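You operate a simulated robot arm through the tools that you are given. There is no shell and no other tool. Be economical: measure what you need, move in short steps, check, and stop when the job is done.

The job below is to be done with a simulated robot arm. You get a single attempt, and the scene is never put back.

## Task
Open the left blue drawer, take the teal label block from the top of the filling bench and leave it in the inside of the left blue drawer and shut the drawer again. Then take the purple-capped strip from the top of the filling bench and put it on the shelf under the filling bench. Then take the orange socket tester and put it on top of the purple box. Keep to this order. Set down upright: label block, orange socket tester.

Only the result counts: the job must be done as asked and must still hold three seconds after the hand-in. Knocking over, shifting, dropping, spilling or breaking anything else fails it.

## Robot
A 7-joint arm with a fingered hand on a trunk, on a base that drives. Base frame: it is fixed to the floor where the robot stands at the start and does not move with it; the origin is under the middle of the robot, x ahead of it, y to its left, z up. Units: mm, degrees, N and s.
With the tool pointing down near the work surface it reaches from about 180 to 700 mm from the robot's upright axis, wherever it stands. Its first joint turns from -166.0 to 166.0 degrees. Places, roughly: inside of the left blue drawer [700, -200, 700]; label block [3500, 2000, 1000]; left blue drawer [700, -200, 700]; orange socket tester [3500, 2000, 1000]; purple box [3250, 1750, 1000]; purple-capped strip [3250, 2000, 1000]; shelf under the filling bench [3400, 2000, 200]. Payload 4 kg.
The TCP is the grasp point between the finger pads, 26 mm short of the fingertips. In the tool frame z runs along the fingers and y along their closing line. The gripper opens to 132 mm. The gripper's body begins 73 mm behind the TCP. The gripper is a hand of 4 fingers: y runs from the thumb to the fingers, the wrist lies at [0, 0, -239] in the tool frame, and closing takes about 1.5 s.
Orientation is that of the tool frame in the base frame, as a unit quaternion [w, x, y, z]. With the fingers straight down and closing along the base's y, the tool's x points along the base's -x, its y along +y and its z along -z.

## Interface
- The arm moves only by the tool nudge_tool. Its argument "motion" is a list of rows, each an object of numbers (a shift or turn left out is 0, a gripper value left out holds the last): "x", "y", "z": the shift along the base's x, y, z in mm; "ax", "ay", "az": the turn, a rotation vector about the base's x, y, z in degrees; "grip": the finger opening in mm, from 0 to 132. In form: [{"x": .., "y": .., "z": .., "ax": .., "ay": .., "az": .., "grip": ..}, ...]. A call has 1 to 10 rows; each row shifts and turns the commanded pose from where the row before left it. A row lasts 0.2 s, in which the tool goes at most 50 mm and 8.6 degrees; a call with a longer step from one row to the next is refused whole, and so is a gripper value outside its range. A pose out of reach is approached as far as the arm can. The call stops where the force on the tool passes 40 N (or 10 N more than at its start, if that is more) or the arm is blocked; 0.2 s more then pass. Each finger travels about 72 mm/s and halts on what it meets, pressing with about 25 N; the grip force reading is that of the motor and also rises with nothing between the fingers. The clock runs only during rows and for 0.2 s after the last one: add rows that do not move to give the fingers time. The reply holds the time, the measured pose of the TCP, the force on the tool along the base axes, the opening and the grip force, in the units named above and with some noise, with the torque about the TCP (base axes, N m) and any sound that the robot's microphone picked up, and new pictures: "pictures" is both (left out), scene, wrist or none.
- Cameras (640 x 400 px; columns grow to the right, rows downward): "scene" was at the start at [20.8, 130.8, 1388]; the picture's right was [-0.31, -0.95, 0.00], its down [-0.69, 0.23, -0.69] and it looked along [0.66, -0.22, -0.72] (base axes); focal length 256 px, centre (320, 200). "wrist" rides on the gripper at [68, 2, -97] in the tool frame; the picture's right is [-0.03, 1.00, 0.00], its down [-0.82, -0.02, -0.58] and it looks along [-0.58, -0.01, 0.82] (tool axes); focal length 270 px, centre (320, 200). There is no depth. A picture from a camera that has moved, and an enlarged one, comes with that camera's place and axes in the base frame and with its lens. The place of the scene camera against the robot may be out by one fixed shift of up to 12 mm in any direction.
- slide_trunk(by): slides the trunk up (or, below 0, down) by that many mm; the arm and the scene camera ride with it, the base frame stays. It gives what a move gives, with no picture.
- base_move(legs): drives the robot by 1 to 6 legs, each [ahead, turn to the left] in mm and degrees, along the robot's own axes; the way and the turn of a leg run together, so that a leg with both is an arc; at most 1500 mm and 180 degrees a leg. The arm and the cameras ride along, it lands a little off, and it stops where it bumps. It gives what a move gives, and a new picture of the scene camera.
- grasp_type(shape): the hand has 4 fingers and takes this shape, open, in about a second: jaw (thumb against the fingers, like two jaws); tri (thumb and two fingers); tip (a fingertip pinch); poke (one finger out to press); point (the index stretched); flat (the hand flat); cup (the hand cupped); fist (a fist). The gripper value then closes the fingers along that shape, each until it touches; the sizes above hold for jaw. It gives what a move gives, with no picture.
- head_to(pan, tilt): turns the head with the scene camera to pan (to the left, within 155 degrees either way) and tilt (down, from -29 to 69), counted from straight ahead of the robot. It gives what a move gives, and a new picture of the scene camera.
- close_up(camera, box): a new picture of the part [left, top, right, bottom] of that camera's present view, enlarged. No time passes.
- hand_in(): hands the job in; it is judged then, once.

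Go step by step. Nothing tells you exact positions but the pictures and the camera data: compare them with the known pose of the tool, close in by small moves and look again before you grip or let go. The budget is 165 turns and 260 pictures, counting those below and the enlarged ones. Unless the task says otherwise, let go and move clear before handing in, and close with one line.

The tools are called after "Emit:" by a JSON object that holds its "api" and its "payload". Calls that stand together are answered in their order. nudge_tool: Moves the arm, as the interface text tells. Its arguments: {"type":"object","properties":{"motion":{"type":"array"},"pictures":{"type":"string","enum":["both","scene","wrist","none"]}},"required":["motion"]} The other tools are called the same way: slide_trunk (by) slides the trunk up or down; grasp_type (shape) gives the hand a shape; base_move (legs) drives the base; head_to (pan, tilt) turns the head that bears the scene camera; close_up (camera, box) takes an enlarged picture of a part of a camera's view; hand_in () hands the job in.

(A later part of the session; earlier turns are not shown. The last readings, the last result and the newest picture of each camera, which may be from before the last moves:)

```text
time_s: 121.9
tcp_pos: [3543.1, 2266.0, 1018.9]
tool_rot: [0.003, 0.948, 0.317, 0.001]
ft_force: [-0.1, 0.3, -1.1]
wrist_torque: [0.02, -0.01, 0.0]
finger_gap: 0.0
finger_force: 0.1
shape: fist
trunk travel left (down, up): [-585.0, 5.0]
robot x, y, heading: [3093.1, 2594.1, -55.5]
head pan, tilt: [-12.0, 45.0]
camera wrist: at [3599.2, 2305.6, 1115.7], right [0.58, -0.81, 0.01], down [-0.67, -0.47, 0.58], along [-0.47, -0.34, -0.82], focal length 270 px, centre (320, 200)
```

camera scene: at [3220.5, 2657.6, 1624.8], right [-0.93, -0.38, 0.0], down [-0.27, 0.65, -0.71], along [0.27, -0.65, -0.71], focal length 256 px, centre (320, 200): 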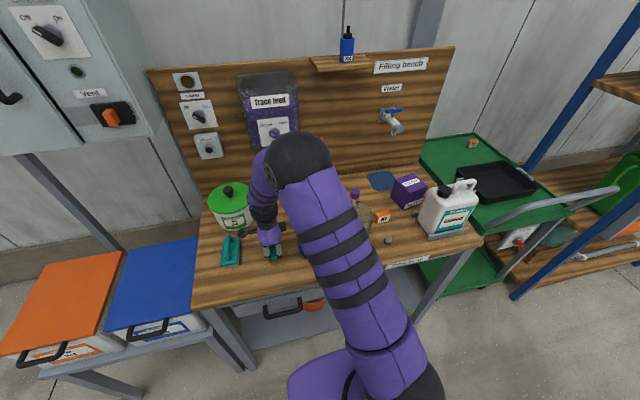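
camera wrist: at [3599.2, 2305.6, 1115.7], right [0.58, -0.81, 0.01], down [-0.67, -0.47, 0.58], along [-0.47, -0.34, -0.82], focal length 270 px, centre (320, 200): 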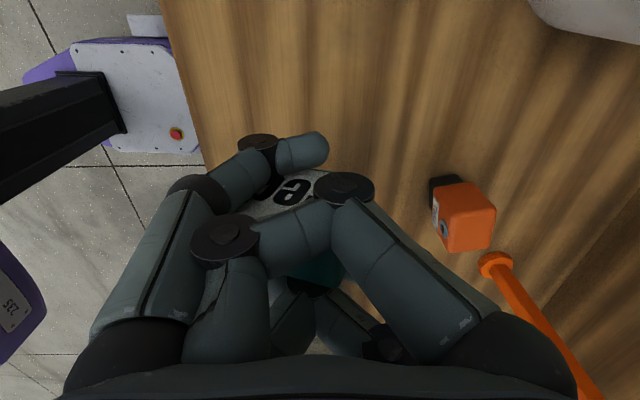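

The block is still caught inside the fist. I'll lower to contact again and open to jaw.

Emit:
{"api": "nudge_tool", "payload": {"motion": [{"z": -40}, {"z": -40}, {"z": -30}, {"z": -5}, {"z": -4}, {"z": -4}, {"z": -4}, {"z": -4}, {"z": -4}, {}], "pictures": "none"}}

Emit:
{"api": "close_up", "payload": {"camera": "wrist", "box": [160, 110, 440, 285]}}

```text
time_s: 124.1
tcp_pos: [3544.3, 2268.2, 881.9]
tool_rot: [0.003, 0.948, 0.317, 0.001]
ft_force: [1.1, -0.9, -0.5]
wrist_torque: [0.0, -0.02, -0.01]
finger_gap: 0.0
finger_force: 0.0
shape: fist
trunk travel left (down, up): [-585.0, 5.0]
robot x, y, heading: [3094.0, 2593.0, -55.5]
head pan, tilt: [-12.0, 45.0]
```

```text
2.29 times, centred on (300, 198) of wrist
camera zoom: at [3598.8, 2306.1, 980.8], right [0.58, -0.81, 0.01], down [-0.67, -0.47, 0.58], along [-0.47, -0.34, -0.82], focal length 618 px, centre (366, 206)
```

zoom: 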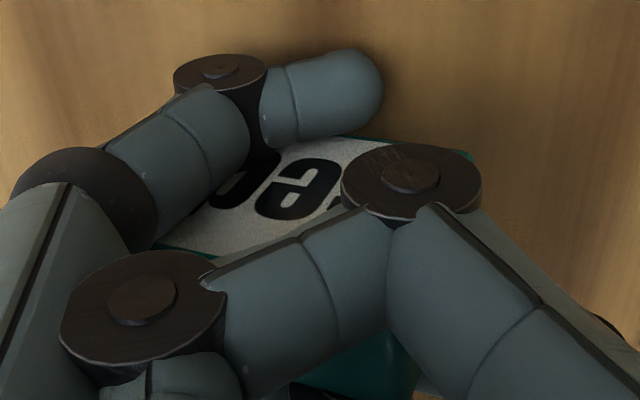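

Emit:
{"api": "nudge_tool", "payload": {"motion": [{"z": -4}, {"z": -4}, {"z": -4}, {"z": -3}, {"z": -3}, {}], "pictures": "none"}}

```text
time_s: 125.3
tcp_pos: [3545.8, 2267.0, 872.1]
tool_rot: [0.005, 0.948, 0.318, 0.004]
ft_force: [-6.2, 3.0, 24.9]
wrist_torque: [0.38, -0.2, 0.09]
finger_gap: 0.0
finger_force: 0.0
shape: fist
trunk travel left (down, up): [-585.0, 5.0]
robot x, y, heading: [3093.0, 2596.6, -55.6]
head pan, tilt: [-12.0, 45.0]
stopped in row 5: the force on the tool passed its limit at 47 N (the readings are from after the stop); the commanded pose is now the measured one
```

Emit:
{"api": "nudge_tool", "payload": {"motion": [{"z": 4}, {"z": 4}, {}], "pictures": "none"}}

Emit:
{"api": "grasp_type", "payload": {"shape": "jaw"}}

Emit:
{"api": "nudge_tool", "payload": {"motion": [{"z": 3}], "pictures": "wrist"}}

```text
time_s: 126.1
tcp_pos: [3545.0, 2264.4, 876.2]
tool_rot: [0.006, 0.948, 0.317, 0.003]
ft_force: [0.9, -2.4, 6.5]
wrist_torque: [0.04, -0.12, -0.05]
finger_gap: 0.2
finger_force: 0.0
shape: fist
trunk travel left (down, up): [-585.0, 5.0]
robot x, y, heading: [3091.1, 2593.3, -55.9]
head pan, tilt: [-12.0, 45.0]
```

```text
time_s: 127.0
tcp_pos: [3551.8, 2259.3, 890.8]
tool_rot: [0.019, 0.949, 0.316, 0.013]
ft_force: [16.1, -20.2, 101.7]
wrist_torque: [2.93, 2.11, -0.12]
finger_gap: 111.0
finger_force: 0.0
shape: jaw
trunk travel left (down, up): [-585.0, 5.0]
robot x, y, heading: [3091.9, 2592.6, -55.7]
head pan, tilt: [-12.0, 45.0]
```

```text
time_s: 127.4
tcp_pos: [3551.9, 2260.6, 890.4]
tool_rot: [0.017, 0.948, 0.317, 0.011]
ft_force: [14.9, -22.1, 87.2]
wrist_torque: [2.3, 1.72, -0.02]
finger_gap: 111.0
finger_force: 0.2
shape: jaw
trunk travel left (down, up): [-585.0, 5.0]
robot x, y, heading: [3090.3, 2593.2, -55.7]
head pan, tilt: [-12.0, 45.0]
camera wrist: at [3604.2, 2301.2, 989.1], right [0.58, -0.81, 0.04], down [-0.68, -0.46, 0.57], along [-0.44, -0.35, -0.82], focal length 270 px, centre (320, 200)
```

wrist: 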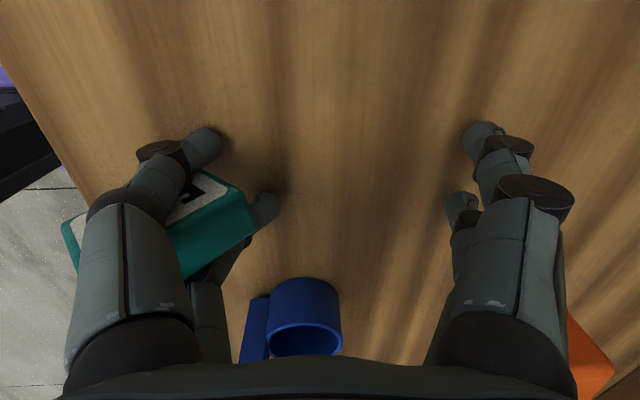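

Emit:
{"api": "nudge_tool", "payload": {"motion": [{"z": 5}, {"z": 4}, {}], "pictures": "wrist"}}

Emit:
{"api": "close_up", "payload": {"camera": "scene", "box": [200, 180, 340, 290]}}

```text
time_s: 128.2
tcp_pos: [3547.6, 2265.7, 889.1]
tool_rot: [0.006, 0.948, 0.319, 0.004]
ft_force: [9.0, -6.8, 34.0]
wrist_torque: [0.1, 0.73, 0.1]
finger_gap: 113.7
finger_force: 0.1
shape: jaw
trunk travel left (down, up): [-585.0, 5.0]
robot x, y, heading: [3090.4, 2595.6, -55.8]
head pan, tilt: [-12.0, 45.0]
camera wrist: at [3601.3, 2305.8, 987.8], right [0.58, -0.81, 0.01], down [-0.67, -0.47, 0.57], along [-0.46, -0.34, -0.82], focal length 270 px, centre (320, 200)
```

wrist: 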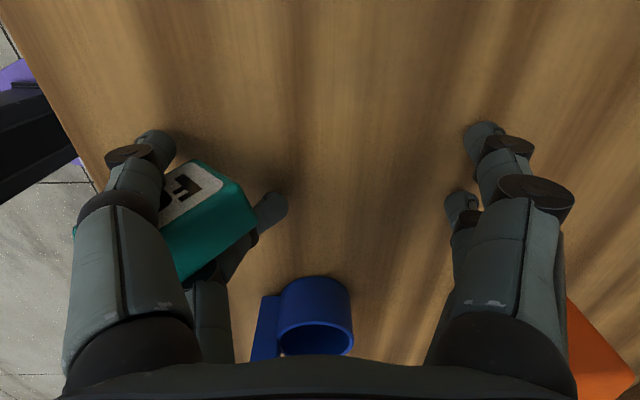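

```text
3.64 times, centred on (270, 235) of scene
camera zoom: at [3219.6, 2658.3, 1624.6], right [-0.93, -0.38, 0.0], down [-0.27, 0.65, -0.71], along [0.27, -0.65, -0.71], focal length 929 px, centre (502, 73)
```

zoom: 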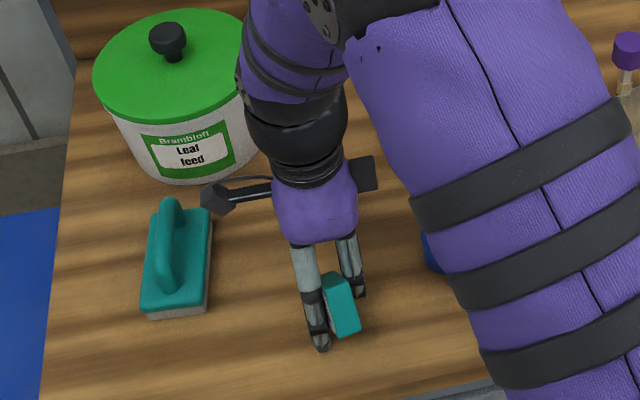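

Emit:
{"api": "nudge_tool", "payload": {"motion": [{"z": 5}, {"z": 5}, {"z": 5}, {}], "pictures": "wrist"}}

```text
time_s: 129.2
tcp_pos: [3545.0, 2265.6, 902.4]
tool_rot: [0.004, 0.948, 0.317, 0.002]
ft_force: [0.7, 0.4, -0.5]
wrist_torque: [0.03, -0.01, 0.01]
finger_gap: 131.9
finger_force: 0.2
shape: jaw
trunk travel left (down, up): [-585.0, 5.0]
robot x, y, heading: [3088.4, 2593.0, -55.8]
head pan, tilt: [-12.0, 45.0]
camera wrist: at [3599.9, 2305.3, 1001.0], right [0.58, -0.81, 0.01], down [-0.67, -0.47, 0.58], along [-0.46, -0.34, -0.82], focal length 270 px, centre (320, 200)
```

wrist: 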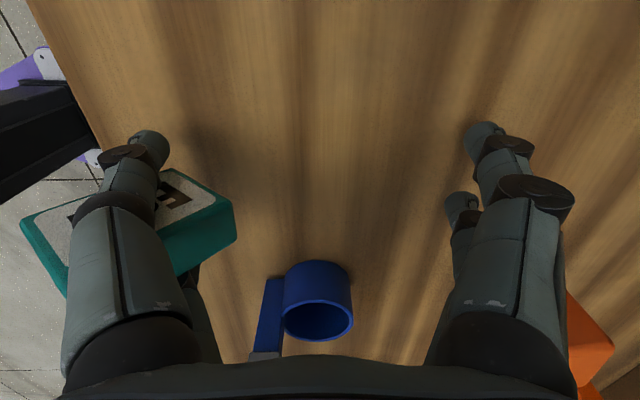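

The block is now centred on the near finger pair, sticking out to the robot side. With light bench contact I'll close partly and see whether the fingers peel off it.

Emit:
{"api": "nudge_tool", "payload": {"motion": [{"z": -5}, {"z": -4}, {"z": -3}, {"z": -3}, {"z": -2}, {}], "pictures": "none"}}

Emit:
{"api": "nudge_tool", "payload": {"motion": [{"grip": 60}, {}, {}, {}, {}], "pictures": "wrist"}}

```text
time_s: 130.6
tcp_pos: [3545.5, 2265.0, 887.4]
tool_rot: [0.004, 0.948, 0.317, 0.003]
ft_force: [0.6, -1.9, 6.1]
wrist_torque: [0.21, 0.3, -0.01]
finger_gap: 131.7
finger_force: 0.0
shape: jaw
trunk travel left (down, up): [-585.0, 5.0]
robot x, y, heading: [3091.9, 2591.5, -55.8]
head pan, tilt: [-12.0, 45.0]
```

```text
time_s: 131.8
tcp_pos: [3543.8, 2268.0, 886.8]
tool_rot: [0.0, 0.948, 0.317, 0.002]
ft_force: [-4.5, 7.1, 22.1]
wrist_torque: [1.3, 1.15, -0.08]
finger_gap: 78.0
finger_force: 13.4
shape: jaw
trunk travel left (down, up): [-585.0, 5.0]
robot x, y, heading: [3091.2, 2593.7, -55.5]
head pan, tilt: [-12.0, 45.0]
camera wrist: at [3598.2, 2307.5, 985.3], right [0.58, -0.81, 0.0], down [-0.67, -0.47, 0.58], along [-0.47, -0.34, -0.82], focal length 270 px, centre (320, 200)
```

wrist: 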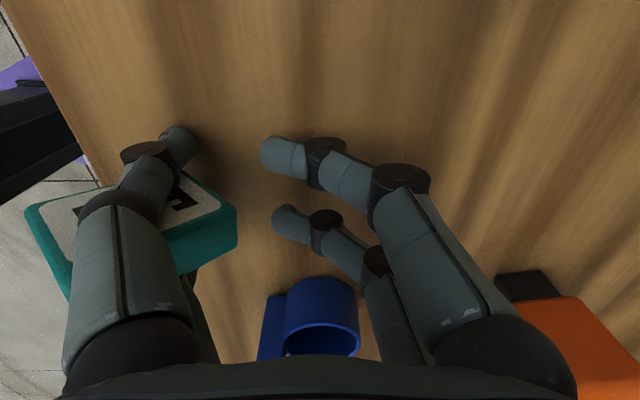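

The near fingers are advancing while the block stays put. I'll keep closing.

Emit:
{"api": "nudge_tool", "payload": {"motion": [{"grip": 20}, {}, {}, {}, {}, {}], "pictures": "wrist"}}

```text
time_s: 133.2
tcp_pos: [3544.3, 2265.9, 888.3]
tool_rot: [0.005, 0.948, 0.317, 0.002]
ft_force: [-0.6, 2.9, 12.7]
wrist_torque: [0.4, 0.24, -0.04]
finger_gap: 49.8
finger_force: 24.9
shape: jaw
trunk travel left (down, up): [-585.0, 5.0]
robot x, y, heading: [3092.9, 2597.3, -55.7]
head pan, tilt: [-12.0, 45.0]
camera wrist: at [3599.3, 2305.8, 985.2], right [0.58, -0.81, 0.01], down [-0.67, -0.47, 0.58], along [-0.46, -0.34, -0.82], focal length 270 px, centre (320, 200)
```

wrist: 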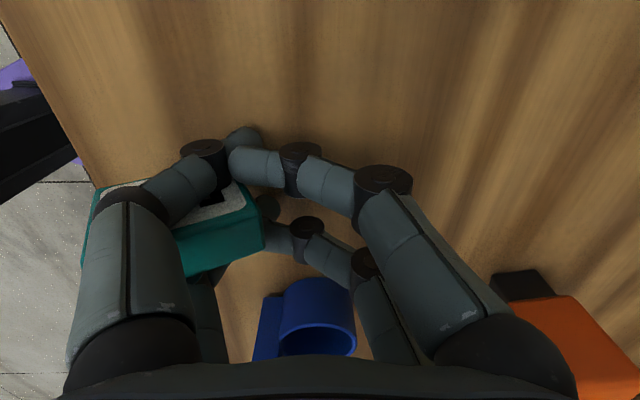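

The right finger now pushes the block's end, which helps strip it. I'll add a small wiggle and a push away from the robot.

Emit:
{"api": "nudge_tool", "payload": {"motion": [{"grip": 0, "x": 4, "y": -6, "az": 4}, {"x": 4, "y": -6, "az": -8}, {"x": 4, "y": -6, "az": 8}, {"x": 4, "y": -6, "az": -8}, {"az": 4}, {}], "pictures": "wrist"}}

```text
time_s: 134.6
tcp_pos: [3559.1, 2243.0, 886.3]
tool_rot: [0.005, 0.948, 0.318, 0.003]
ft_force: [-1.9, 4.8, 19.8]
wrist_torque: [0.56, 0.47, -0.14]
finger_gap: 49.6
finger_force: 25.4
shape: jaw
trunk travel left (down, up): [-585.0, 5.0]
robot x, y, heading: [3090.2, 2593.8, -55.8]
head pan, tilt: [-12.0, 45.0]
camera wrist: at [3615.2, 2282.6, 985.1], right [0.58, -0.81, 0.01], down [-0.67, -0.47, 0.58], along [-0.46, -0.34, -0.82], focal length 270 px, centre (320, 200)
```

wrist: 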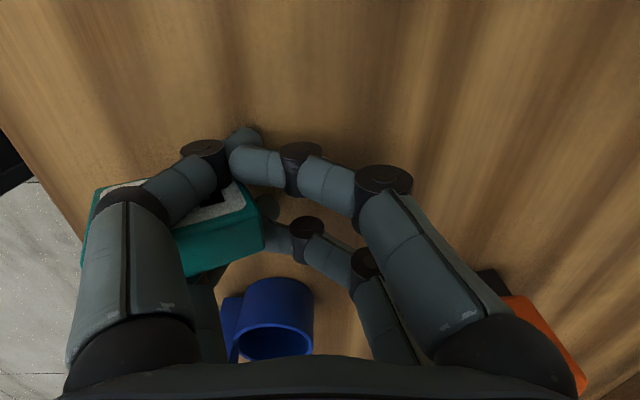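

Still jammed. I'll move back, rise a little and try the point shape, where only one finger stays out, so the pair should separate.

Emit:
{"api": "nudge_tool", "payload": {"motion": [{"x": -6, "y": 8, "z": 6}, {"x": -8, "y": 11, "z": 8}, {}], "pictures": "none"}}

Emit:
{"api": "grasp_type", "payload": {"shape": "point"}}

Emit:
{"api": "nudge_tool", "payload": {"motion": [{}], "pictures": "wrist"}}

```text
time_s: 135.4
tcp_pos: [3546.5, 2262.2, 900.0]
tool_rot: [0.003, 0.948, 0.318, 0.002]
ft_force: [-0.3, -0.1, -0.2]
wrist_torque: [-0.05, 0.03, -0.02]
finger_gap: 49.5
finger_force: 25.1
shape: jaw
trunk travel left (down, up): [-585.0, 5.0]
robot x, y, heading: [3095.2, 2592.6, -55.6]
head pan, tilt: [-12.0, 45.0]
```

```text
time_s: 136.3
tcp_pos: [3547.1, 2261.8, 901.6]
tool_rot: [0.003, 0.948, 0.317, 0.001]
ft_force: [0.2, -0.6, -0.5]
wrist_torque: [0.0, -0.03, 0.01]
finger_gap: 0.0
finger_force: 0.0
shape: point
trunk travel left (down, up): [-585.0, 5.0]
robot x, y, heading: [3095.5, 2594.7, -55.6]
head pan, tilt: [-12.0, 45.0]
```

```text
time_s: 136.7
tcp_pos: [3547.5, 2261.9, 900.7]
tool_rot: [0.005, 0.948, 0.317, 0.002]
ft_force: [0.5, 0.1, -0.8]
wrist_torque: [-0.01, -0.02, -0.03]
finger_gap: 0.0
finger_force: 0.0
shape: point
trunk travel left (down, up): [-585.0, 5.0]
robot x, y, heading: [3095.9, 2593.5, -55.7]
head pan, tilt: [-12.0, 45.0]
camera wrist: at [3601.9, 2301.1, 998.7], right [0.58, -0.81, 0.01], down [-0.67, -0.47, 0.58], along [-0.46, -0.34, -0.82], focal length 270 px, centre (320, 200)
```

wrist: 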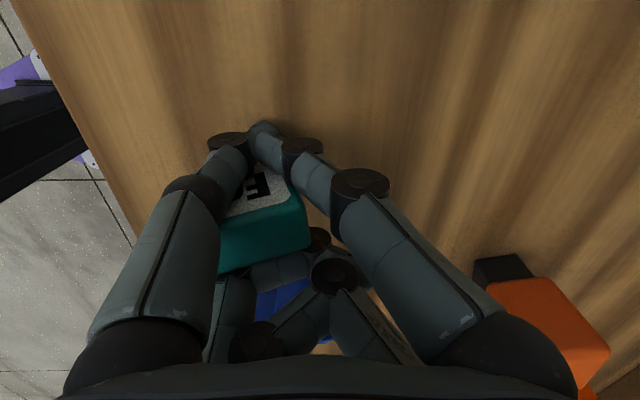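

The rear pair has curled up. I'll lift slightly and see whether the block stays.

Emit:
{"api": "nudge_tool", "payload": {"motion": [{"z": 8}, {"z": 8}, {"z": 8}, {}], "pictures": "wrist"}}

Emit:
{"api": "close_up", "payload": {"camera": "scene", "box": [200, 180, 340, 290]}}

```text
time_s: 137.7
tcp_pos: [3547.2, 2260.9, 924.4]
tool_rot: [0.004, 0.948, 0.317, 0.003]
ft_force: [0.6, 0.4, 0.1]
wrist_torque: [0.02, -0.01, 0.05]
finger_gap: 0.0
finger_force: 0.1
shape: point
trunk travel left (down, up): [-585.0, 5.0]
robot x, y, heading: [3094.8, 2595.3, -55.7]
head pan, tilt: [-12.0, 45.0]
camera wrist: at [3602.1, 2300.6, 1022.2], right [0.58, -0.81, 0.01], down [-0.67, -0.47, 0.58], along [-0.46, -0.34, -0.82], focal length 270 px, centre (320, 200)
```

wrist: 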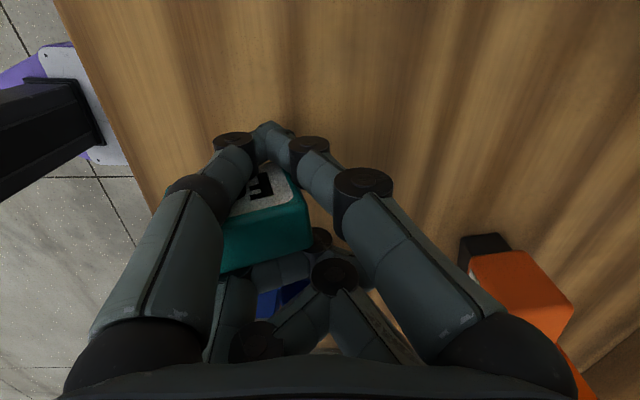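

```text
3.64 times, centred on (270, 235) of scene
camera zoom: at [3220.5, 2657.6, 1624.8], right [-0.93, -0.38, 0.0], down [-0.27, 0.65, -0.71], along [0.27, -0.65, -0.71], focal length 929 px, centre (502, 73)
```

zoom: 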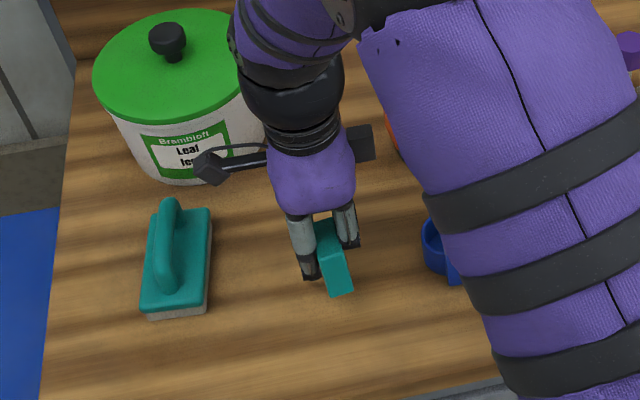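

The block still comes along. The earlier opening slid the fingers about 13 mm along the block while it rested on the bench, so I'll ratchet: close in the air, open in contact. First I return to jaw.

Emit:
{"api": "grasp_type", "payload": {"shape": "jaw"}}

Emit:
{"api": "nudge_tool", "payload": {"motion": [{"z": -10}, {"z": -10}, {"z": -6}, {"z": -4}, {"z": -3}, {"z": -3}, {"z": -2}, {}], "pictures": "wrist"}}

```text
time_s: 138.6
tcp_pos: [3547.1, 2260.7, 924.2]
tool_rot: [0.004, 0.948, 0.317, 0.003]
ft_force: [0.5, 0.9, 0.4]
wrist_torque: [0.0, -0.05, 0.0]
finger_gap: 132.0
finger_force: 0.0
shape: jaw
trunk travel left (down, up): [-585.0, 5.0]
robot x, y, heading: [3093.6, 2592.5, -55.7]
head pan, tilt: [-12.0, 45.0]
```

```text
time_s: 140.4
tcp_pos: [3547.4, 2260.1, 884.5]
tool_rot: [0.004, 0.948, 0.317, 0.002]
ft_force: [1.0, 0.8, 3.1]
wrist_torque: [0.14, 0.13, -0.08]
finger_gap: 132.1
finger_force: 0.0
shape: jaw
trunk travel left (down, up): [-585.0, 5.0]
robot x, y, heading: [3094.0, 2594.9, -55.4]
head pan, tilt: [-12.0, 45.0]
camera wrist: at [3602.0, 2299.9, 983.9], right [0.58, -0.81, 0.01], down [-0.67, -0.47, 0.58], along [-0.46, -0.34, -0.82], focal length 270 px, centre (320, 200)
```

wrist: 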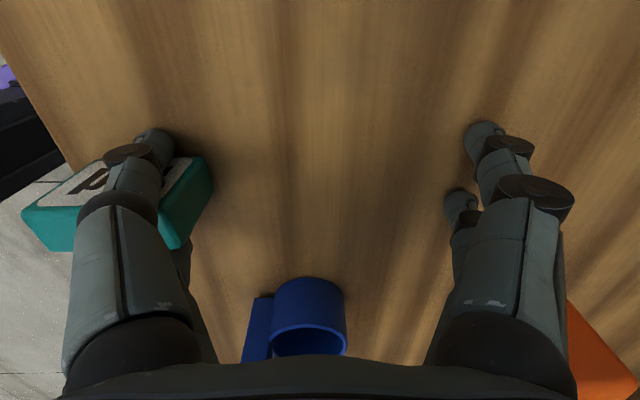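

The block now sticks out mostly on the robot side, so it should strip that way. I'll close in contact, then open in the air, and look.

Emit:
{"api": "nudge_tool", "payload": {"motion": [{"z": -2}, {"grip": 85}, {}, {}, {"z": 12}, {}], "pictures": "wrist"}}

```text
time_s: 141.8
tcp_pos: [3548.0, 2259.1, 897.1]
tool_rot: [0.004, 0.948, 0.317, 0.003]
ft_force: [0.6, -0.7, -0.6]
wrist_torque: [-0.03, -0.01, 0.01]
finger_gap: 11.6
finger_force: 24.9
shape: jaw
trunk travel left (down, up): [-585.0, 5.0]
robot x, y, heading: [3091.6, 2596.4, -55.8]
head pan, tilt: [-12.0, 45.0]
camera wrist: at [3602.3, 2299.4, 994.1], right [0.58, -0.81, 0.01], down [-0.67, -0.47, 0.58], along [-0.46, -0.34, -0.82], focal length 270 px, centre (320, 200)
```

wrist: 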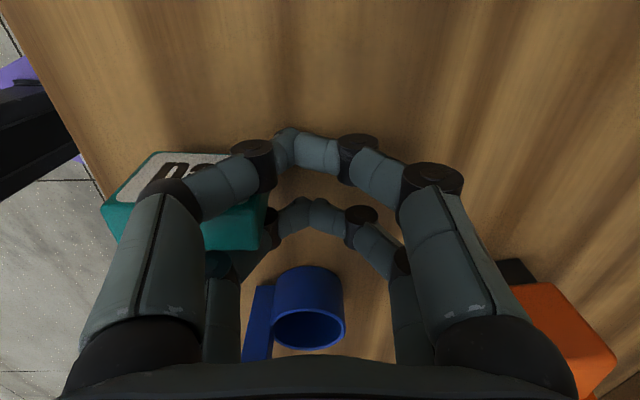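

The fingers moved about 28 mm relative to the block. I'll lift a little to see whether it is free.

Emit:
{"api": "nudge_tool", "payload": {"motion": [{"z": 10, "grip": 0}, {"z": 10}, {"z": 10}, {}], "pictures": "wrist"}}

```text
time_s: 142.8
tcp_pos: [3546.7, 2260.4, 927.4]
tool_rot: [0.004, 0.948, 0.317, 0.002]
ft_force: [0.0, -0.1, -0.2]
wrist_torque: [-0.02, -0.03, -0.03]
finger_gap: 11.7
finger_force: 24.9
shape: jaw
trunk travel left (down, up): [-585.0, 5.0]
robot x, y, heading: [3090.3, 2592.2, -55.6]
head pan, tilt: [-12.0, 45.0]
camera wrist: at [3601.8, 2299.5, 1025.3], right [0.58, -0.81, 0.01], down [-0.67, -0.47, 0.58], along [-0.46, -0.34, -0.82], focal length 270 px, centre (320, 200)
```

wrist: 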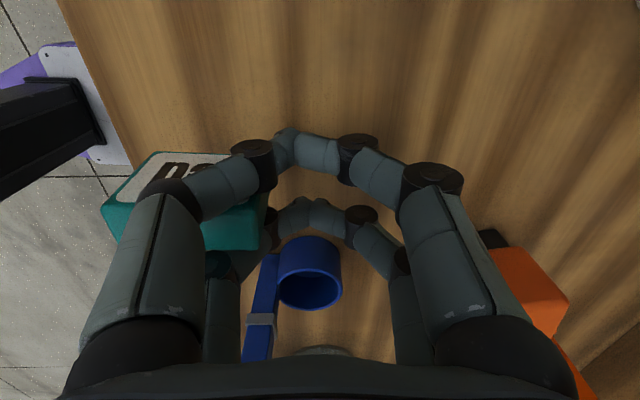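

Emit:
{"api": "nudge_tool", "payload": {"motion": [{"grip": 132}, {}, {}, {}, {}, {}, {}], "pictures": "wrist"}}

Emit:
{"api": "close_up", "payload": {"camera": "scene", "box": [200, 180, 340, 290]}}

```text
time_s: 144.4
tcp_pos: [3546.4, 2259.0, 927.1]
tool_rot: [0.004, 0.948, 0.318, 0.002]
ft_force: [0.5, 0.4, 0.6]
wrist_torque: [-0.06, -0.02, -0.01]
finger_gap: 131.9
finger_force: 0.0
shape: jaw
trunk travel left (down, up): [-585.0, 5.0]
robot x, y, heading: [3090.4, 2593.1, -55.9]
head pan, tilt: [-12.0, 45.0]
camera wrist: at [3601.9, 2299.5, 1025.1], right [0.58, -0.81, 0.01], down [-0.67, -0.47, 0.58], along [-0.46, -0.34, -0.82], focal length 270 px, centre (320, 200)
```

wrist: 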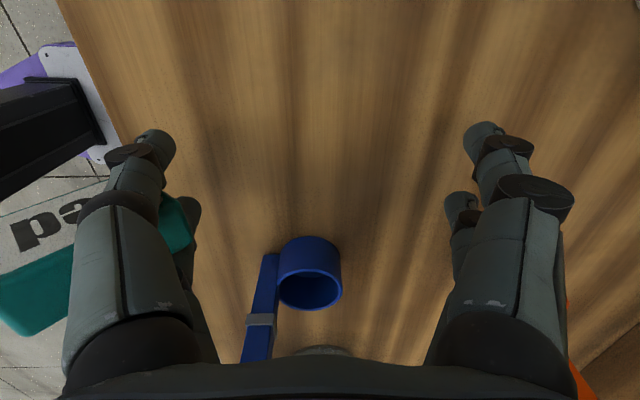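

```text
3.64 times, centred on (270, 235) of scene
camera zoom: at [3220.5, 2657.6, 1624.8], right [-0.93, -0.38, 0.0], down [-0.27, 0.65, -0.71], along [0.27, -0.65, -0.71], focal length 929 px, centre (502, 73)
```

zoom: 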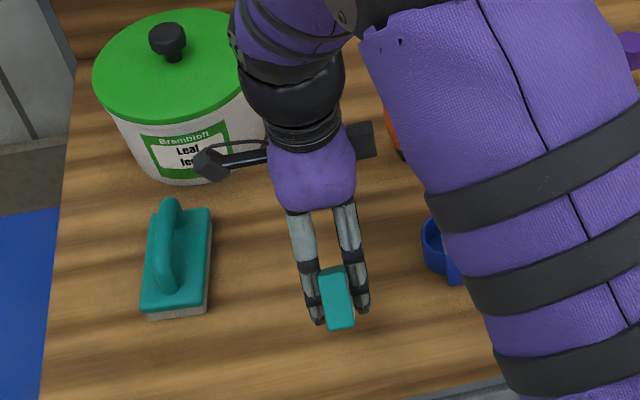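

The block is nearly out on the robot side, held only by its far end. I'll lower to contact and close again.

Emit:
{"api": "nudge_tool", "payload": {"motion": [{"z": -15}, {"z": -10}, {"z": -5}, {"z": -4}, {"z": -3}, {"z": -3}, {"z": -3}, {}], "pictures": "wrist"}}

```text
time_s: 146.2
tcp_pos: [3546.9, 2260.5, 884.8]
tool_rot: [0.005, 0.948, 0.318, 0.004]
ft_force: [3.1, -1.7, 10.4]
wrist_torque: [0.45, 0.47, -0.01]
finger_gap: 132.1
finger_force: 0.1
shape: jaw
trunk travel left (down, up): [-585.0, 5.0]
robot x, y, heading: [3095.2, 2594.6, -55.4]
head pan, tilt: [-12.0, 45.0]
camera wrist: at [3602.0, 2299.9, 982.9], right [0.58, -0.81, 0.01], down [-0.67, -0.47, 0.58], along [-0.46, -0.34, -0.82], focal length 270 px, centre (320, 200)
```

wrist: 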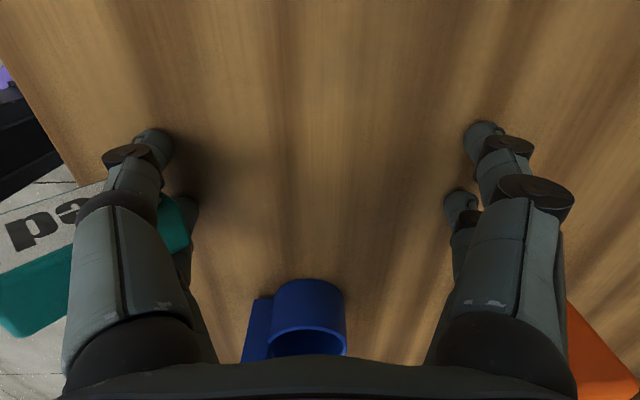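

Emit:
{"api": "nudge_tool", "payload": {"motion": [{"z": 6}, {"x": 11, "y": -16}, {"x": 11, "y": -16}, {"z": -4}, {"z": -3}, {"grip": 60}, {}, {}, {}], "pictures": "wrist"}}

```text
time_s: 147.7
tcp_pos: [3571.5, 2227.9, 884.2]
tool_rot: [0.005, 0.948, 0.318, 0.004]
ft_force: [-1.8, 2.7, 10.9]
wrist_torque: [0.32, 0.09, 0.07]
finger_gap: 14.4
finger_force: 25.7
shape: jaw
trunk travel left (down, up): [-585.0, 5.0]
robot x, y, heading: [3092.7, 2594.2, -55.5]
head pan, tilt: [-12.0, 45.0]
stopped in row 7: the force on the tool passed its limit at 45 N (the readings are from after the stop); the commanded pose is now the measured one
camera wrist: at [3626.8, 2268.0, 983.0], right [0.58, -0.81, 0.01], down [-0.67, -0.47, 0.57], along [-0.46, -0.34, -0.82], focal length 270 px, centre (320, 200)
```

wrist: 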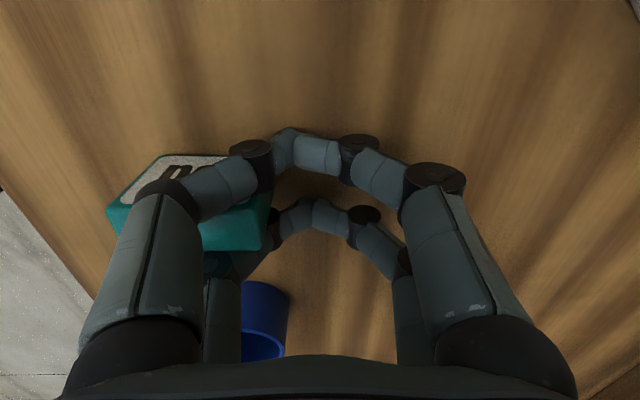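

The block now lies outside the near pair and the fingers are closed. Curling into a fist should pull the links away from it.

Emit:
{"api": "grasp_type", "payload": {"shape": "fist"}}

Emit:
{"api": "nudge_tool", "payload": {"motion": [{"z": 5}, {"z": 10}, {"z": 10}, {}], "pictures": "wrist"}}

```text
time_s: 148.6
tcp_pos: [3571.0, 2228.3, 884.9]
tool_rot: [0.007, 0.948, 0.317, 0.004]
ft_force: [0.5, -0.2, 0.2]
wrist_torque: [0.02, 0.01, -0.01]
finger_gap: 0.0
finger_force: 0.1
shape: fist
trunk travel left (down, up): [-585.0, 5.0]
robot x, y, heading: [3093.4, 2595.5, -55.6]
head pan, tilt: [-12.0, 45.0]
```

```text
time_s: 149.6
tcp_pos: [3571.3, 2227.6, 910.2]
tool_rot: [0.007, 0.948, 0.317, 0.004]
ft_force: [-0.1, 0.6, -0.5]
wrist_torque: [-0.02, 0.0, -0.01]
finger_gap: 0.1
finger_force: 0.0
shape: fist
trunk travel left (down, up): [-585.0, 5.0]
robot x, y, heading: [3094.2, 2590.8, -55.6]
head pan, tilt: [-12.0, 45.0]
camera wrist: at [3625.0, 2268.5, 1008.9], right [0.58, -0.81, 0.01], down [-0.67, -0.47, 0.57], along [-0.46, -0.34, -0.82], focal length 270 px, centre (320, 200)
```

wrist: 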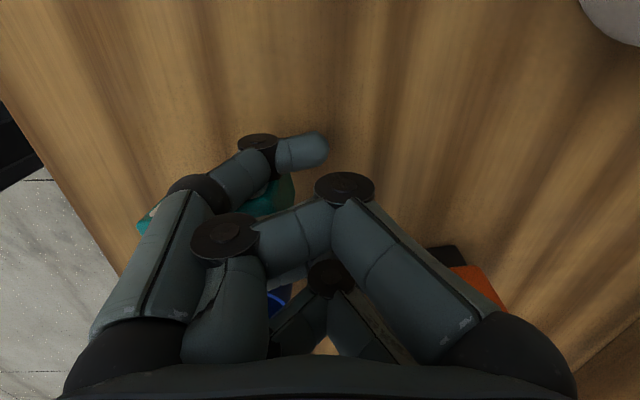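

Emit:
{"api": "nudge_tool", "payload": {"motion": [{"z": 20}, {"z": 30}, {"z": 40}, {}], "pictures": "both"}}

```text
time_s: 150.6
tcp_pos: [3572.8, 2228.9, 1000.8]
tool_rot: [0.006, 0.948, 0.318, 0.004]
ft_force: [-0.2, 1.4, -0.5]
wrist_torque: [-0.01, -0.01, -0.02]
finger_gap: 0.0
finger_force: 0.0
shape: fist
trunk travel left (down, up): [-585.0, 5.0]
robot x, y, heading: [3092.3, 2592.4, -55.6]
head pan, tilt: [-12.0, 45.0]
camera scene: at [3220.3, 2657.7, 1624.8], right [-0.93, -0.38, 0.0], down [-0.27, 0.65, -0.71], along [0.27, -0.65, -0.71], focal length 256 px, centre (320, 200)
camera wrist: at [3626.9, 2269.4, 1098.9], right [0.58, -0.81, 0.01], down [-0.67, -0.47, 0.57], along [-0.46, -0.34, -0.82], focal length 270 px, centre (320, 200)
```

scene: 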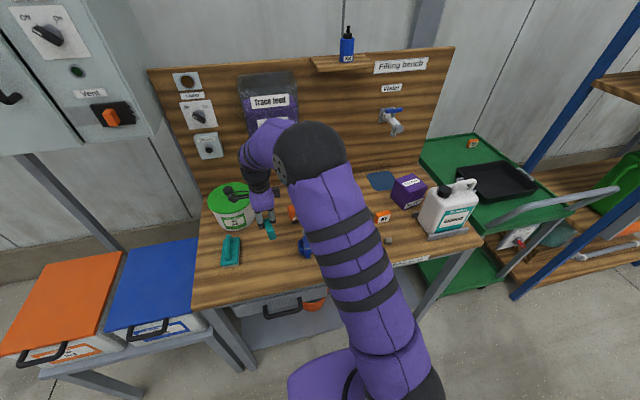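
wrist: 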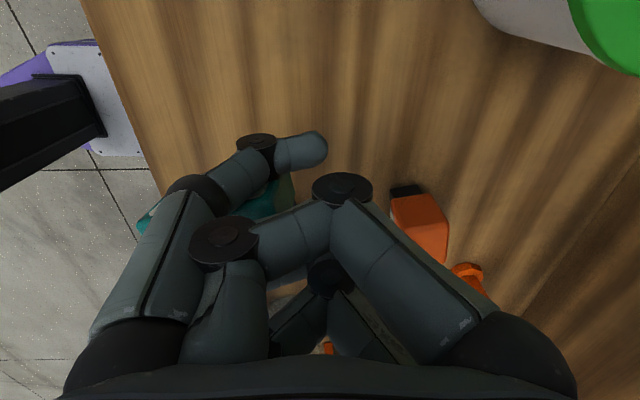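

Emit:
{"api": "close_up", "payload": {"camera": "scene", "box": [215, 170, 325, 260]}}

Emit:
{"api": "close_up", "payload": {"camera": "wrist", "box": [120, 110, 400, 285]}}

```text
4.44 times, centred on (270, 215) of scene
camera zoom: at [3220.3, 2657.7, 1624.8], right [-0.93, -0.38, 0.0], down [-0.27, 0.65, -0.71], along [0.27, -0.65, -0.71], focal length 1136 px, centre (542, 133)
```

zoom: 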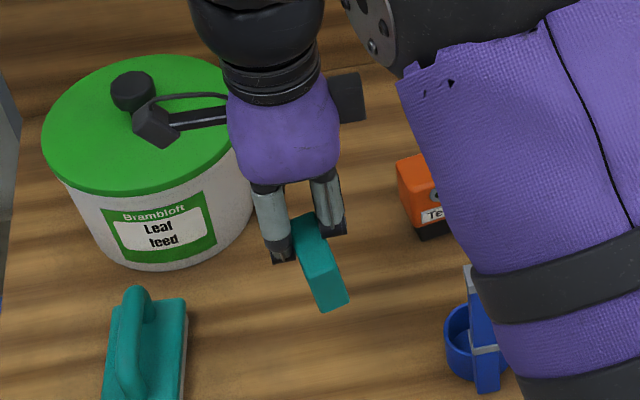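

```text
2.29 times, centred on (260, 198) of wrist
camera zoom: at [3626.9, 2269.4, 1098.9], right [0.58, -0.81, 0.01], down [-0.67, -0.47, 0.57], along [-0.46, -0.34, -0.82], focal length 618 px, centre (457, 206)
```

zoom: 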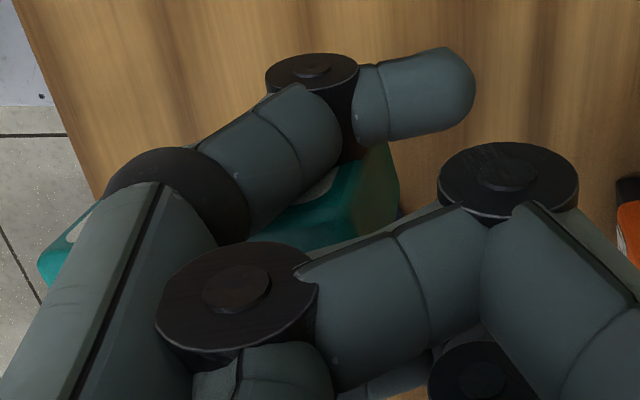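

It still hangs from the curled fingers, sticking out towards the robot. I'll lower it to light contact and drag the fist away from the robot with a small yaw wiggle to strip it.

Emit:
{"api": "nudge_tool", "payload": {"motion": [{"x": -16, "y": 23, "z": -35}, {"x": -12, "y": 18, "z": -40}, {"z": -20}, {"z": -6}, {"z": -5}, {"z": -4}, {"z": -4}, {"z": -4}, {"z": -4}, {}], "pictures": "none"}}

```text
time_s: 152.8
tcp_pos: [3544.4, 2269.0, 879.0]
tool_rot: [0.006, 0.948, 0.318, 0.005]
ft_force: [-1.4, -0.3, 12.2]
wrist_torque: [0.34, 0.12, 0.06]
finger_gap: 0.1
finger_force: 0.1
shape: fist
trunk travel left (down, up): [-585.0, 5.0]
robot x, y, heading: [3091.0, 2593.7, -55.6]
head pan, tilt: [-12.0, 45.0]
```

Emit:
{"api": "nudge_tool", "payload": {"motion": [{"x": 3, "y": -4, "az": 5}, {"x": 3, "y": -4, "az": -8}, {"x": 3, "y": -4, "az": 8}, {"x": 3, "y": -4, "az": -8}, {"x": 3, "y": -4, "az": 8}, {"x": 3, "y": -4, "az": -8}, {"x": 3, "y": -4, "az": 3}, {}], "pictures": "wrist"}}

Emit:
{"api": "close_up", "payload": {"camera": "scene", "box": [215, 180, 335, 280]}}

```text
time_s: 154.6
tcp_pos: [3563.4, 2241.2, 878.7]
tool_rot: [0.006, 0.948, 0.317, 0.004]
ft_force: [-1.1, 1.4, 7.2]
wrist_torque: [0.17, -0.02, 0.04]
finger_gap: 0.0
finger_force: 0.0
shape: fist
trunk travel left (down, up): [-585.0, 5.0]
robot x, y, heading: [3091.8, 2595.2, -55.8]
head pan, tilt: [-12.0, 45.0]
camera wrist: at [3618.0, 2281.3, 976.9], right [0.58, -0.81, 0.01], down [-0.67, -0.47, 0.57], along [-0.46, -0.34, -0.82], focal length 270 px, centre (320, 200)
```

wrist: 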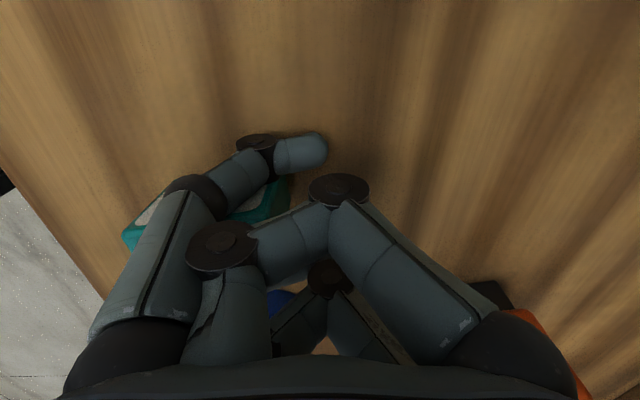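

```text
4.00 times, centred on (275, 230) of scene
camera zoom: at [3220.0, 2658.0, 1624.8], right [-0.93, -0.38, 0.0], down [-0.27, 0.65, -0.71], along [0.27, -0.65, -0.71], focal length 1022 px, centre (500, 80)
```

zoom: 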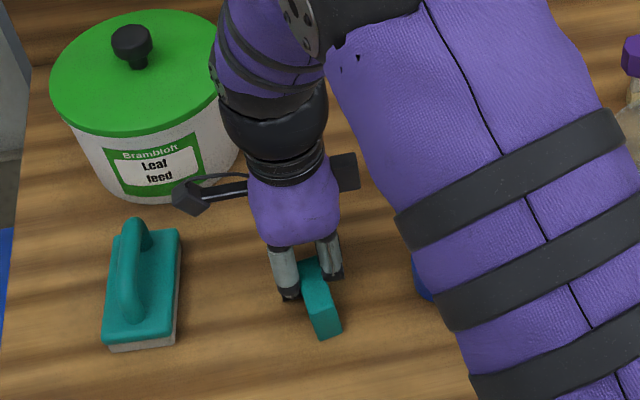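

That gave a few mm of slip. I'll repeat with longer strokes, carrying it back in the air each time.

Emit:
{"api": "nudge_tool", "payload": {"motion": [{"x": -14, "y": 20, "z": 10}, {"x": -14, "y": 20}, {"z": -11}, {"x": 4, "y": -6, "az": 6}, {"x": 4, "y": -6, "az": -8}, {"x": 4, "y": -6, "az": 8}, {"x": 4, "y": -6, "az": -8}, {"x": 4, "y": -6, "az": 8}, {"x": 4, "y": -6, "az": -6}, {}], "pictures": "none"}}

Emit:
{"api": "nudge_tool", "payload": {"motion": [{"x": -14, "y": 20, "z": 10}, {"x": -14, "y": 20}, {"z": -11}, {"x": 4, "y": -6, "az": 6}, {"x": 4, "y": -6, "az": -8}, {"x": 4, "y": -6, "az": 8}, {"x": 4, "y": -6, "az": -8}, {"x": 4, "y": -6, "az": 8}, {"x": 4, "y": -6, "az": -6}, {}], "pictures": "wrist"}}

```text
time_s: 156.8
tcp_pos: [3560.2, 2244.8, 877.6]
tool_rot: [0.006, 0.948, 0.317, 0.004]
ft_force: [-1.5, 2.2, 9.2]
wrist_torque: [0.17, -0.04, 0.07]
finger_gap: 0.0
finger_force: 0.0
shape: fist
trunk travel left (down, up): [-585.0, 5.0]
robot x, y, heading: [3093.0, 2592.7, -55.8]
head pan, tilt: [-12.0, 45.0]
```

```text
time_s: 159.0
tcp_pos: [3555.3, 2250.1, 877.2]
tool_rot: [0.006, 0.948, 0.318, 0.004]
ft_force: [-1.7, 3.4, 11.2]
wrist_torque: [0.21, -0.05, 0.08]
finger_gap: 0.0
finger_force: 0.1
shape: fist
trunk travel left (down, up): [-585.0, 5.0]
robot x, y, heading: [3093.1, 2591.2, -55.7]
head pan, tilt: [-12.0, 45.0]
camera wrist: at [3609.9, 2289.6, 975.8], right [0.58, -0.81, 0.01], down [-0.67, -0.47, 0.57], along [-0.46, -0.34, -0.82], focal length 270 px, centre (320, 200)
```

wrist: 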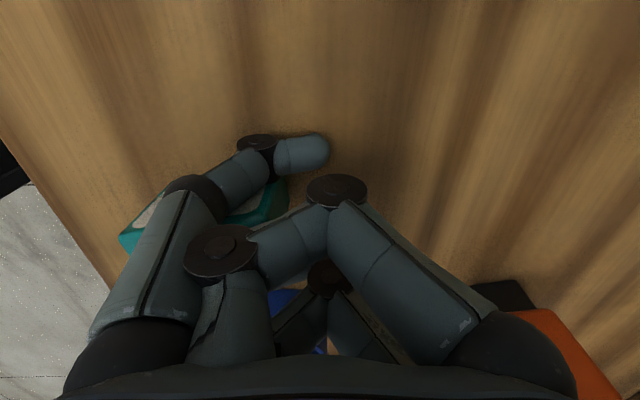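

Too slow. I'll try the tri shape with closing, since one finger of the near pair may stay back and break the wedge.

Emit:
{"api": "nudge_tool", "payload": {"motion": [{"z": 8}, {}], "pictures": "none"}}

Emit:
{"api": "grasp_type", "payload": {"shape": "tri"}}

Emit:
{"api": "nudge_tool", "payload": {"motion": [{"grip": 132}, {"grip": 70}, {}, {}, {}], "pictures": "wrist"}}

```text
time_s: 159.6
tcp_pos: [3556.2, 2248.9, 884.7]
tool_rot: [0.005, 0.948, 0.317, 0.004]
ft_force: [-0.2, -0.3, -0.5]
wrist_torque: [-0.02, 0.0, 0.01]
finger_gap: 0.0
finger_force: 0.1
shape: fist
trunk travel left (down, up): [-585.0, 5.0]
robot x, y, heading: [3095.4, 2592.8, -55.7]
head pan, tilt: [-12.0, 45.0]
```

```text
time_s: 160.5
tcp_pos: [3556.9, 2248.6, 889.5]
tool_rot: [0.01, 0.948, 0.317, 0.007]
ft_force: [5.9, -7.2, 44.2]
wrist_torque: [0.13, 1.17, 0.18]
finger_gap: 113.7
finger_force: 0.1
shape: tri
trunk travel left (down, up): [-585.0, 5.0]
robot x, y, heading: [3090.9, 2595.2, -55.7]
head pan, tilt: [-12.0, 45.0]
```

```text
time_s: 161.7
tcp_pos: [3555.0, 2251.4, 885.1]
tool_rot: [0.004, 0.948, 0.317, 0.004]
ft_force: [-1.8, 5.2, 12.8]
wrist_torque: [-0.18, 0.1, -0.07]
finger_gap: 15.2
finger_force: 24.9
shape: tri
trunk travel left (down, up): [-585.0, 5.0]
robot x, y, heading: [3091.8, 2593.9, -55.7]
head pan, tilt: [-12.0, 45.0]
camera wrist: at [3609.4, 2290.3, 982.9], right [0.58, -0.81, 0.01], down [-0.67, -0.47, 0.57], along [-0.46, -0.34, -0.82], focal length 270 px, centre (320, 200)
```

wrist: 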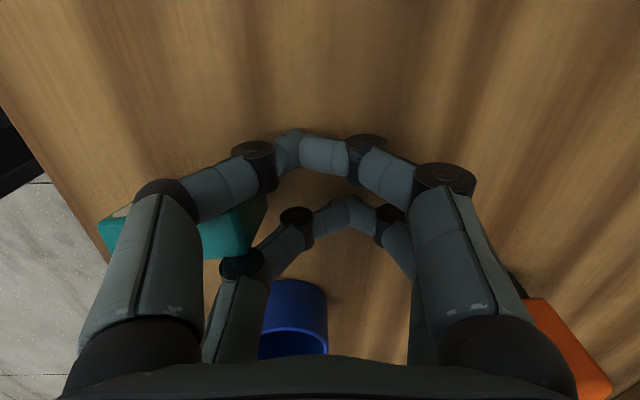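

The rear finger seems to have passed beyond the block's end. I'll lift to see whether it stays.

Emit:
{"api": "nudge_tool", "payload": {"motion": [{"z": 8}, {"z": 8}, {"z": 8}, {"z": 8}, {}], "pictures": "wrist"}}

```text
time_s: 162.9
tcp_pos: [3556.4, 2248.6, 916.0]
tool_rot: [0.006, 0.948, 0.317, 0.004]
ft_force: [-0.2, 0.5, -0.3]
wrist_torque: [0.01, 0.0, -0.02]
finger_gap: 14.2
finger_force: 25.0
shape: tri
trunk travel left (down, up): [-585.0, 5.0]
robot x, y, heading: [3095.2, 2595.2, -55.8]
head pan, tilt: [-12.0, 45.0]
camera wrist: at [3610.7, 2288.8, 1014.0], right [0.58, -0.81, 0.01], down [-0.67, -0.47, 0.57], along [-0.46, -0.34, -0.82], focal length 270 px, centre (320, 200)
```

wrist: 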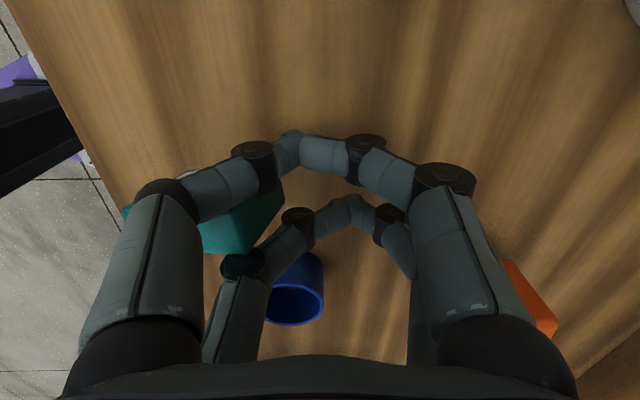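

Emit:
{"api": "nudge_tool", "payload": {"motion": [{"z": 30}, {"z": 40}, {}], "pictures": "wrist"}}

Emit:
{"api": "close_up", "payload": {"camera": "scene", "box": [215, 170, 335, 270]}}

```text
time_s: 163.7
tcp_pos: [3555.7, 2249.8, 986.5]
tool_rot: [0.006, 0.948, 0.317, 0.004]
ft_force: [1.0, -0.1, -0.6]
wrist_torque: [-0.04, -0.02, 0.01]
finger_gap: 13.9
finger_force: 25.3
shape: tri
trunk travel left (down, up): [-585.0, 5.0]
robot x, y, heading: [3094.5, 2594.0, -55.9]
head pan, tilt: [-12.0, 45.0]
camera wrist: at [3609.9, 2289.9, 1085.4], right [0.58, -0.81, 0.01], down [-0.67, -0.47, 0.57], along [-0.46, -0.34, -0.82], focal length 270 px, centre (320, 200)
```

wrist: 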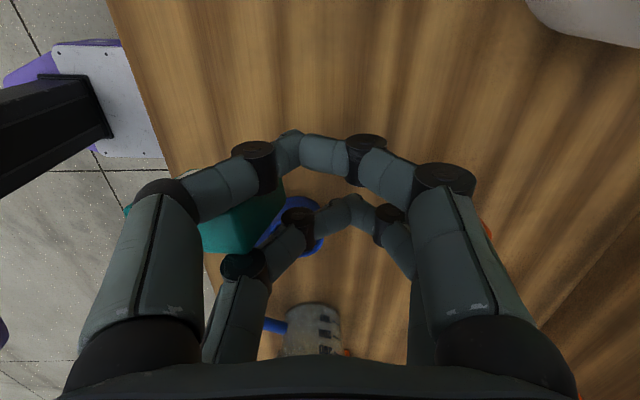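

```text
4.00 times, centred on (275, 220) of scene
camera zoom: at [3220.4, 2657.7, 1624.8], right [-0.93, -0.38, 0.0], down [-0.27, 0.65, -0.71], along [0.27, -0.65, -0.71], focal length 1022 px, centre (500, 120)
```

zoom: 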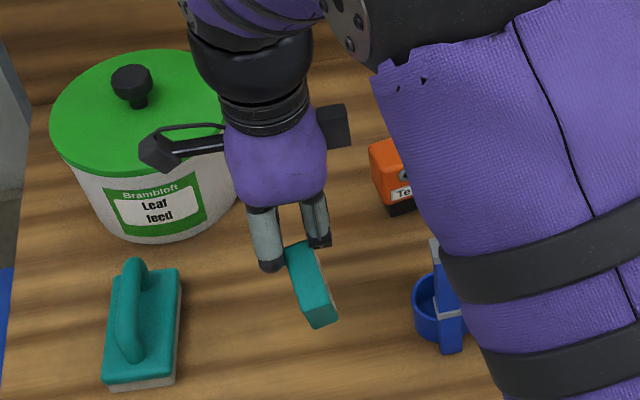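

It is held only by its far end. I'll lower into contact and drag away from the robot once more.

Emit:
{"api": "nudge_tool", "payload": {"motion": [{"x": -12, "y": 17, "z": -40}, {"x": -12, "y": 17, "z": -30}, {"z": -12}, {"z": -6}, {"z": -4}, {"z": -4}, {"z": -3}, {"z": -3}, {}], "pictures": "none"}}

Emit:
{"api": "nudge_tool", "payload": {"motion": [{"x": 4, "y": -6, "az": 6}, {"x": 4, "y": -6, "az": -8}, {"x": 4, "y": -6, "az": 8}, {"x": 4, "y": -6, "az": -8}, {"x": 4, "y": -6, "az": 8}, {"x": 4, "y": -6, "az": -6}, {"x": 4, "y": -6}, {"x": 4, "y": -6}, {}], "pictures": "wrist"}}

```text
time_s: 165.7
tcp_pos: [3532.6, 2283.4, 883.1]
tool_rot: [0.007, 0.948, 0.318, 0.005]
ft_force: [1.5, 0.0, 11.7]
wrist_torque: [-0.3, 0.05, 0.04]
finger_gap: 14.3
finger_force: 25.4
shape: tri
trunk travel left (down, up): [-585.0, 5.0]
robot x, y, heading: [3093.9, 2593.1, -55.7]
head pan, tilt: [-12.0, 45.0]
```

```text
time_s: 167.7
tcp_pos: [3564.8, 2235.0, 885.5]
tool_rot: [0.006, 0.948, 0.317, 0.006]
ft_force: [-2.8, 5.9, 19.0]
wrist_torque: [-0.29, 0.25, -0.12]
finger_gap: 14.2
finger_force: 24.7
shape: tri
trunk travel left (down, up): [-585.0, 5.0]
robot x, y, heading: [3090.8, 2591.5, -55.9]
head pan, tilt: [-12.0, 45.0]
camera wrist: at [3618.4, 2275.9, 983.2], right [0.58, -0.81, 0.02], down [-0.67, -0.47, 0.57], along [-0.46, -0.34, -0.82], focal length 270 px, centre (320, 200)
```

wrist: 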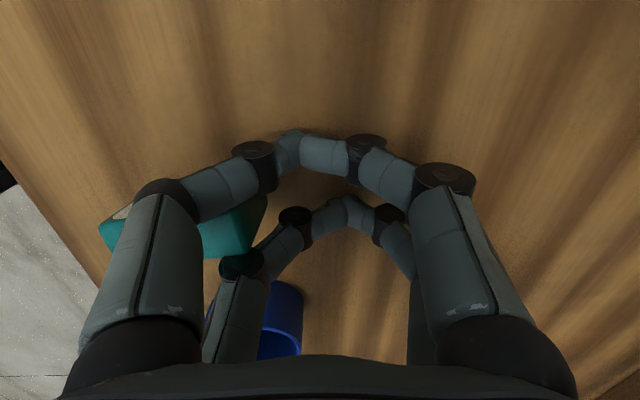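

A sideways move along the bench might turn the block about its far end and open the wedge. I'll carry it back towards the robot, set it down and slide left.

Emit:
{"api": "nudge_tool", "payload": {"motion": [{"x": -11, "y": 16, "z": 10}, {"x": -11, "y": 16}, {"z": -8}, {"x": 4, "y": 2.7}, {"x": 4, "y": 2.7}, {"x": 4, "y": 2.7}, {"x": 4, "y": 2.7}, {"x": 4, "y": 2.7}, {"x": 4, "y": 2.7}, {}], "pictures": "wrist"}}

```text
time_s: 169.9
tcp_pos: [3567.4, 2284.7, 885.6]
tool_rot: [0.006, 0.948, 0.318, 0.005]
ft_force: [-2.3, -1.1, 5.3]
wrist_torque: [-0.15, 0.13, -0.01]
finger_gap: 14.1
finger_force: 25.0
shape: tri
trunk travel left (down, up): [-585.0, 5.0]
robot x, y, heading: [3097.2, 2593.3, -55.7]
head pan, tilt: [-12.0, 45.0]
camera wrist: at [3621.1, 2324.0, 984.2], right [0.58, -0.81, 0.01], down [-0.67, -0.47, 0.57], along [-0.46, -0.34, -0.82], focal length 270 px, centre (320, 200)
```

wrist: 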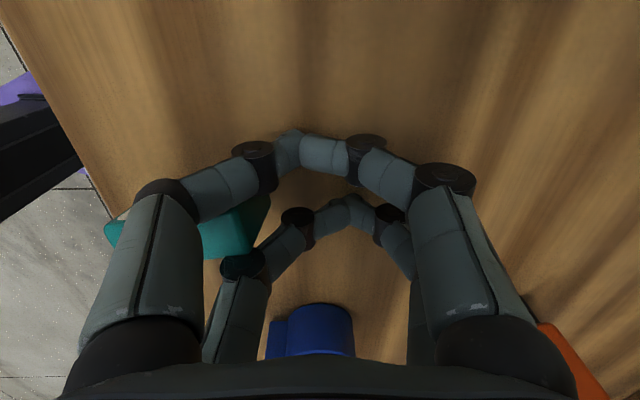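

Emit:
{"api": "nudge_tool", "payload": {"motion": [{"z": -2}, {"x": 5, "y": 3.4}, {"x": 5, "y": 3.4}, {"x": 5, "y": 3.4}, {"x": 5, "y": 3.4}, {"x": 5, "y": 3.4}, {}], "pictures": "wrist"}}

Emit:
{"api": "close_up", "payload": {"camera": "scene", "box": [205, 190, 325, 290]}}

```text
time_s: 171.5
tcp_pos: [3591.2, 2301.9, 885.5]
tool_rot: [0.006, 0.948, 0.317, 0.006]
ft_force: [-2.6, -3.9, 20.0]
wrist_torque: [-0.59, 0.23, -0.05]
finger_gap: 14.2
finger_force: 25.1
shape: tri
trunk travel left (down, up): [-585.0, 5.0]
robot x, y, heading: [3090.3, 2594.4, -55.8]
head pan, tilt: [-12.0, 45.0]
camera wrist: at [3645.1, 2341.4, 983.6], right [0.58, -0.81, 0.02], down [-0.67, -0.47, 0.57], along [-0.46, -0.34, -0.82], focal length 270 px, centre (320, 200)
```

wrist: 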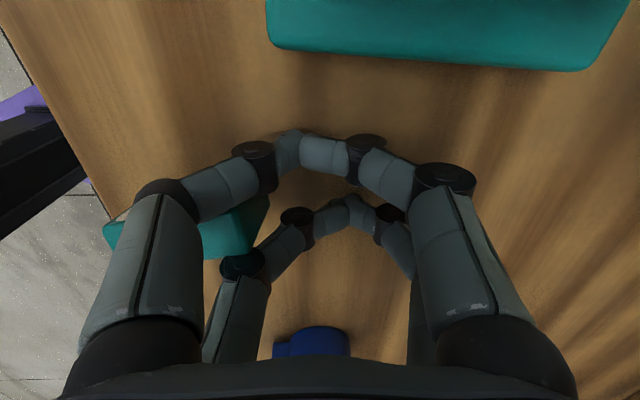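

```text
4.00 times, centred on (265, 240) of scene
camera zoom: at [3218.7, 2658.2, 1625.0], right [-0.93, -0.38, 0.0], down [-0.27, 0.65, -0.71], along [0.27, -0.65, -0.71], focal length 1022 px, centre (540, 40)
```

zoom: 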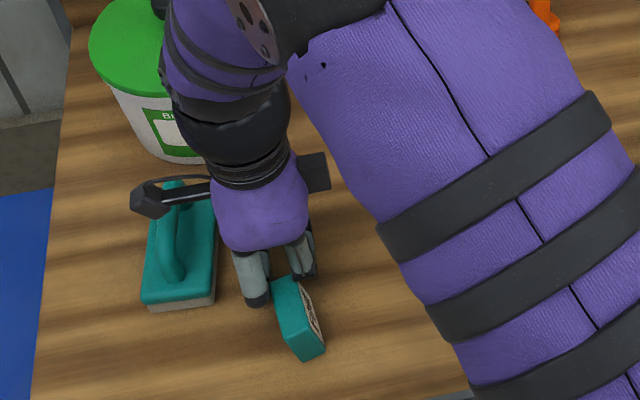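

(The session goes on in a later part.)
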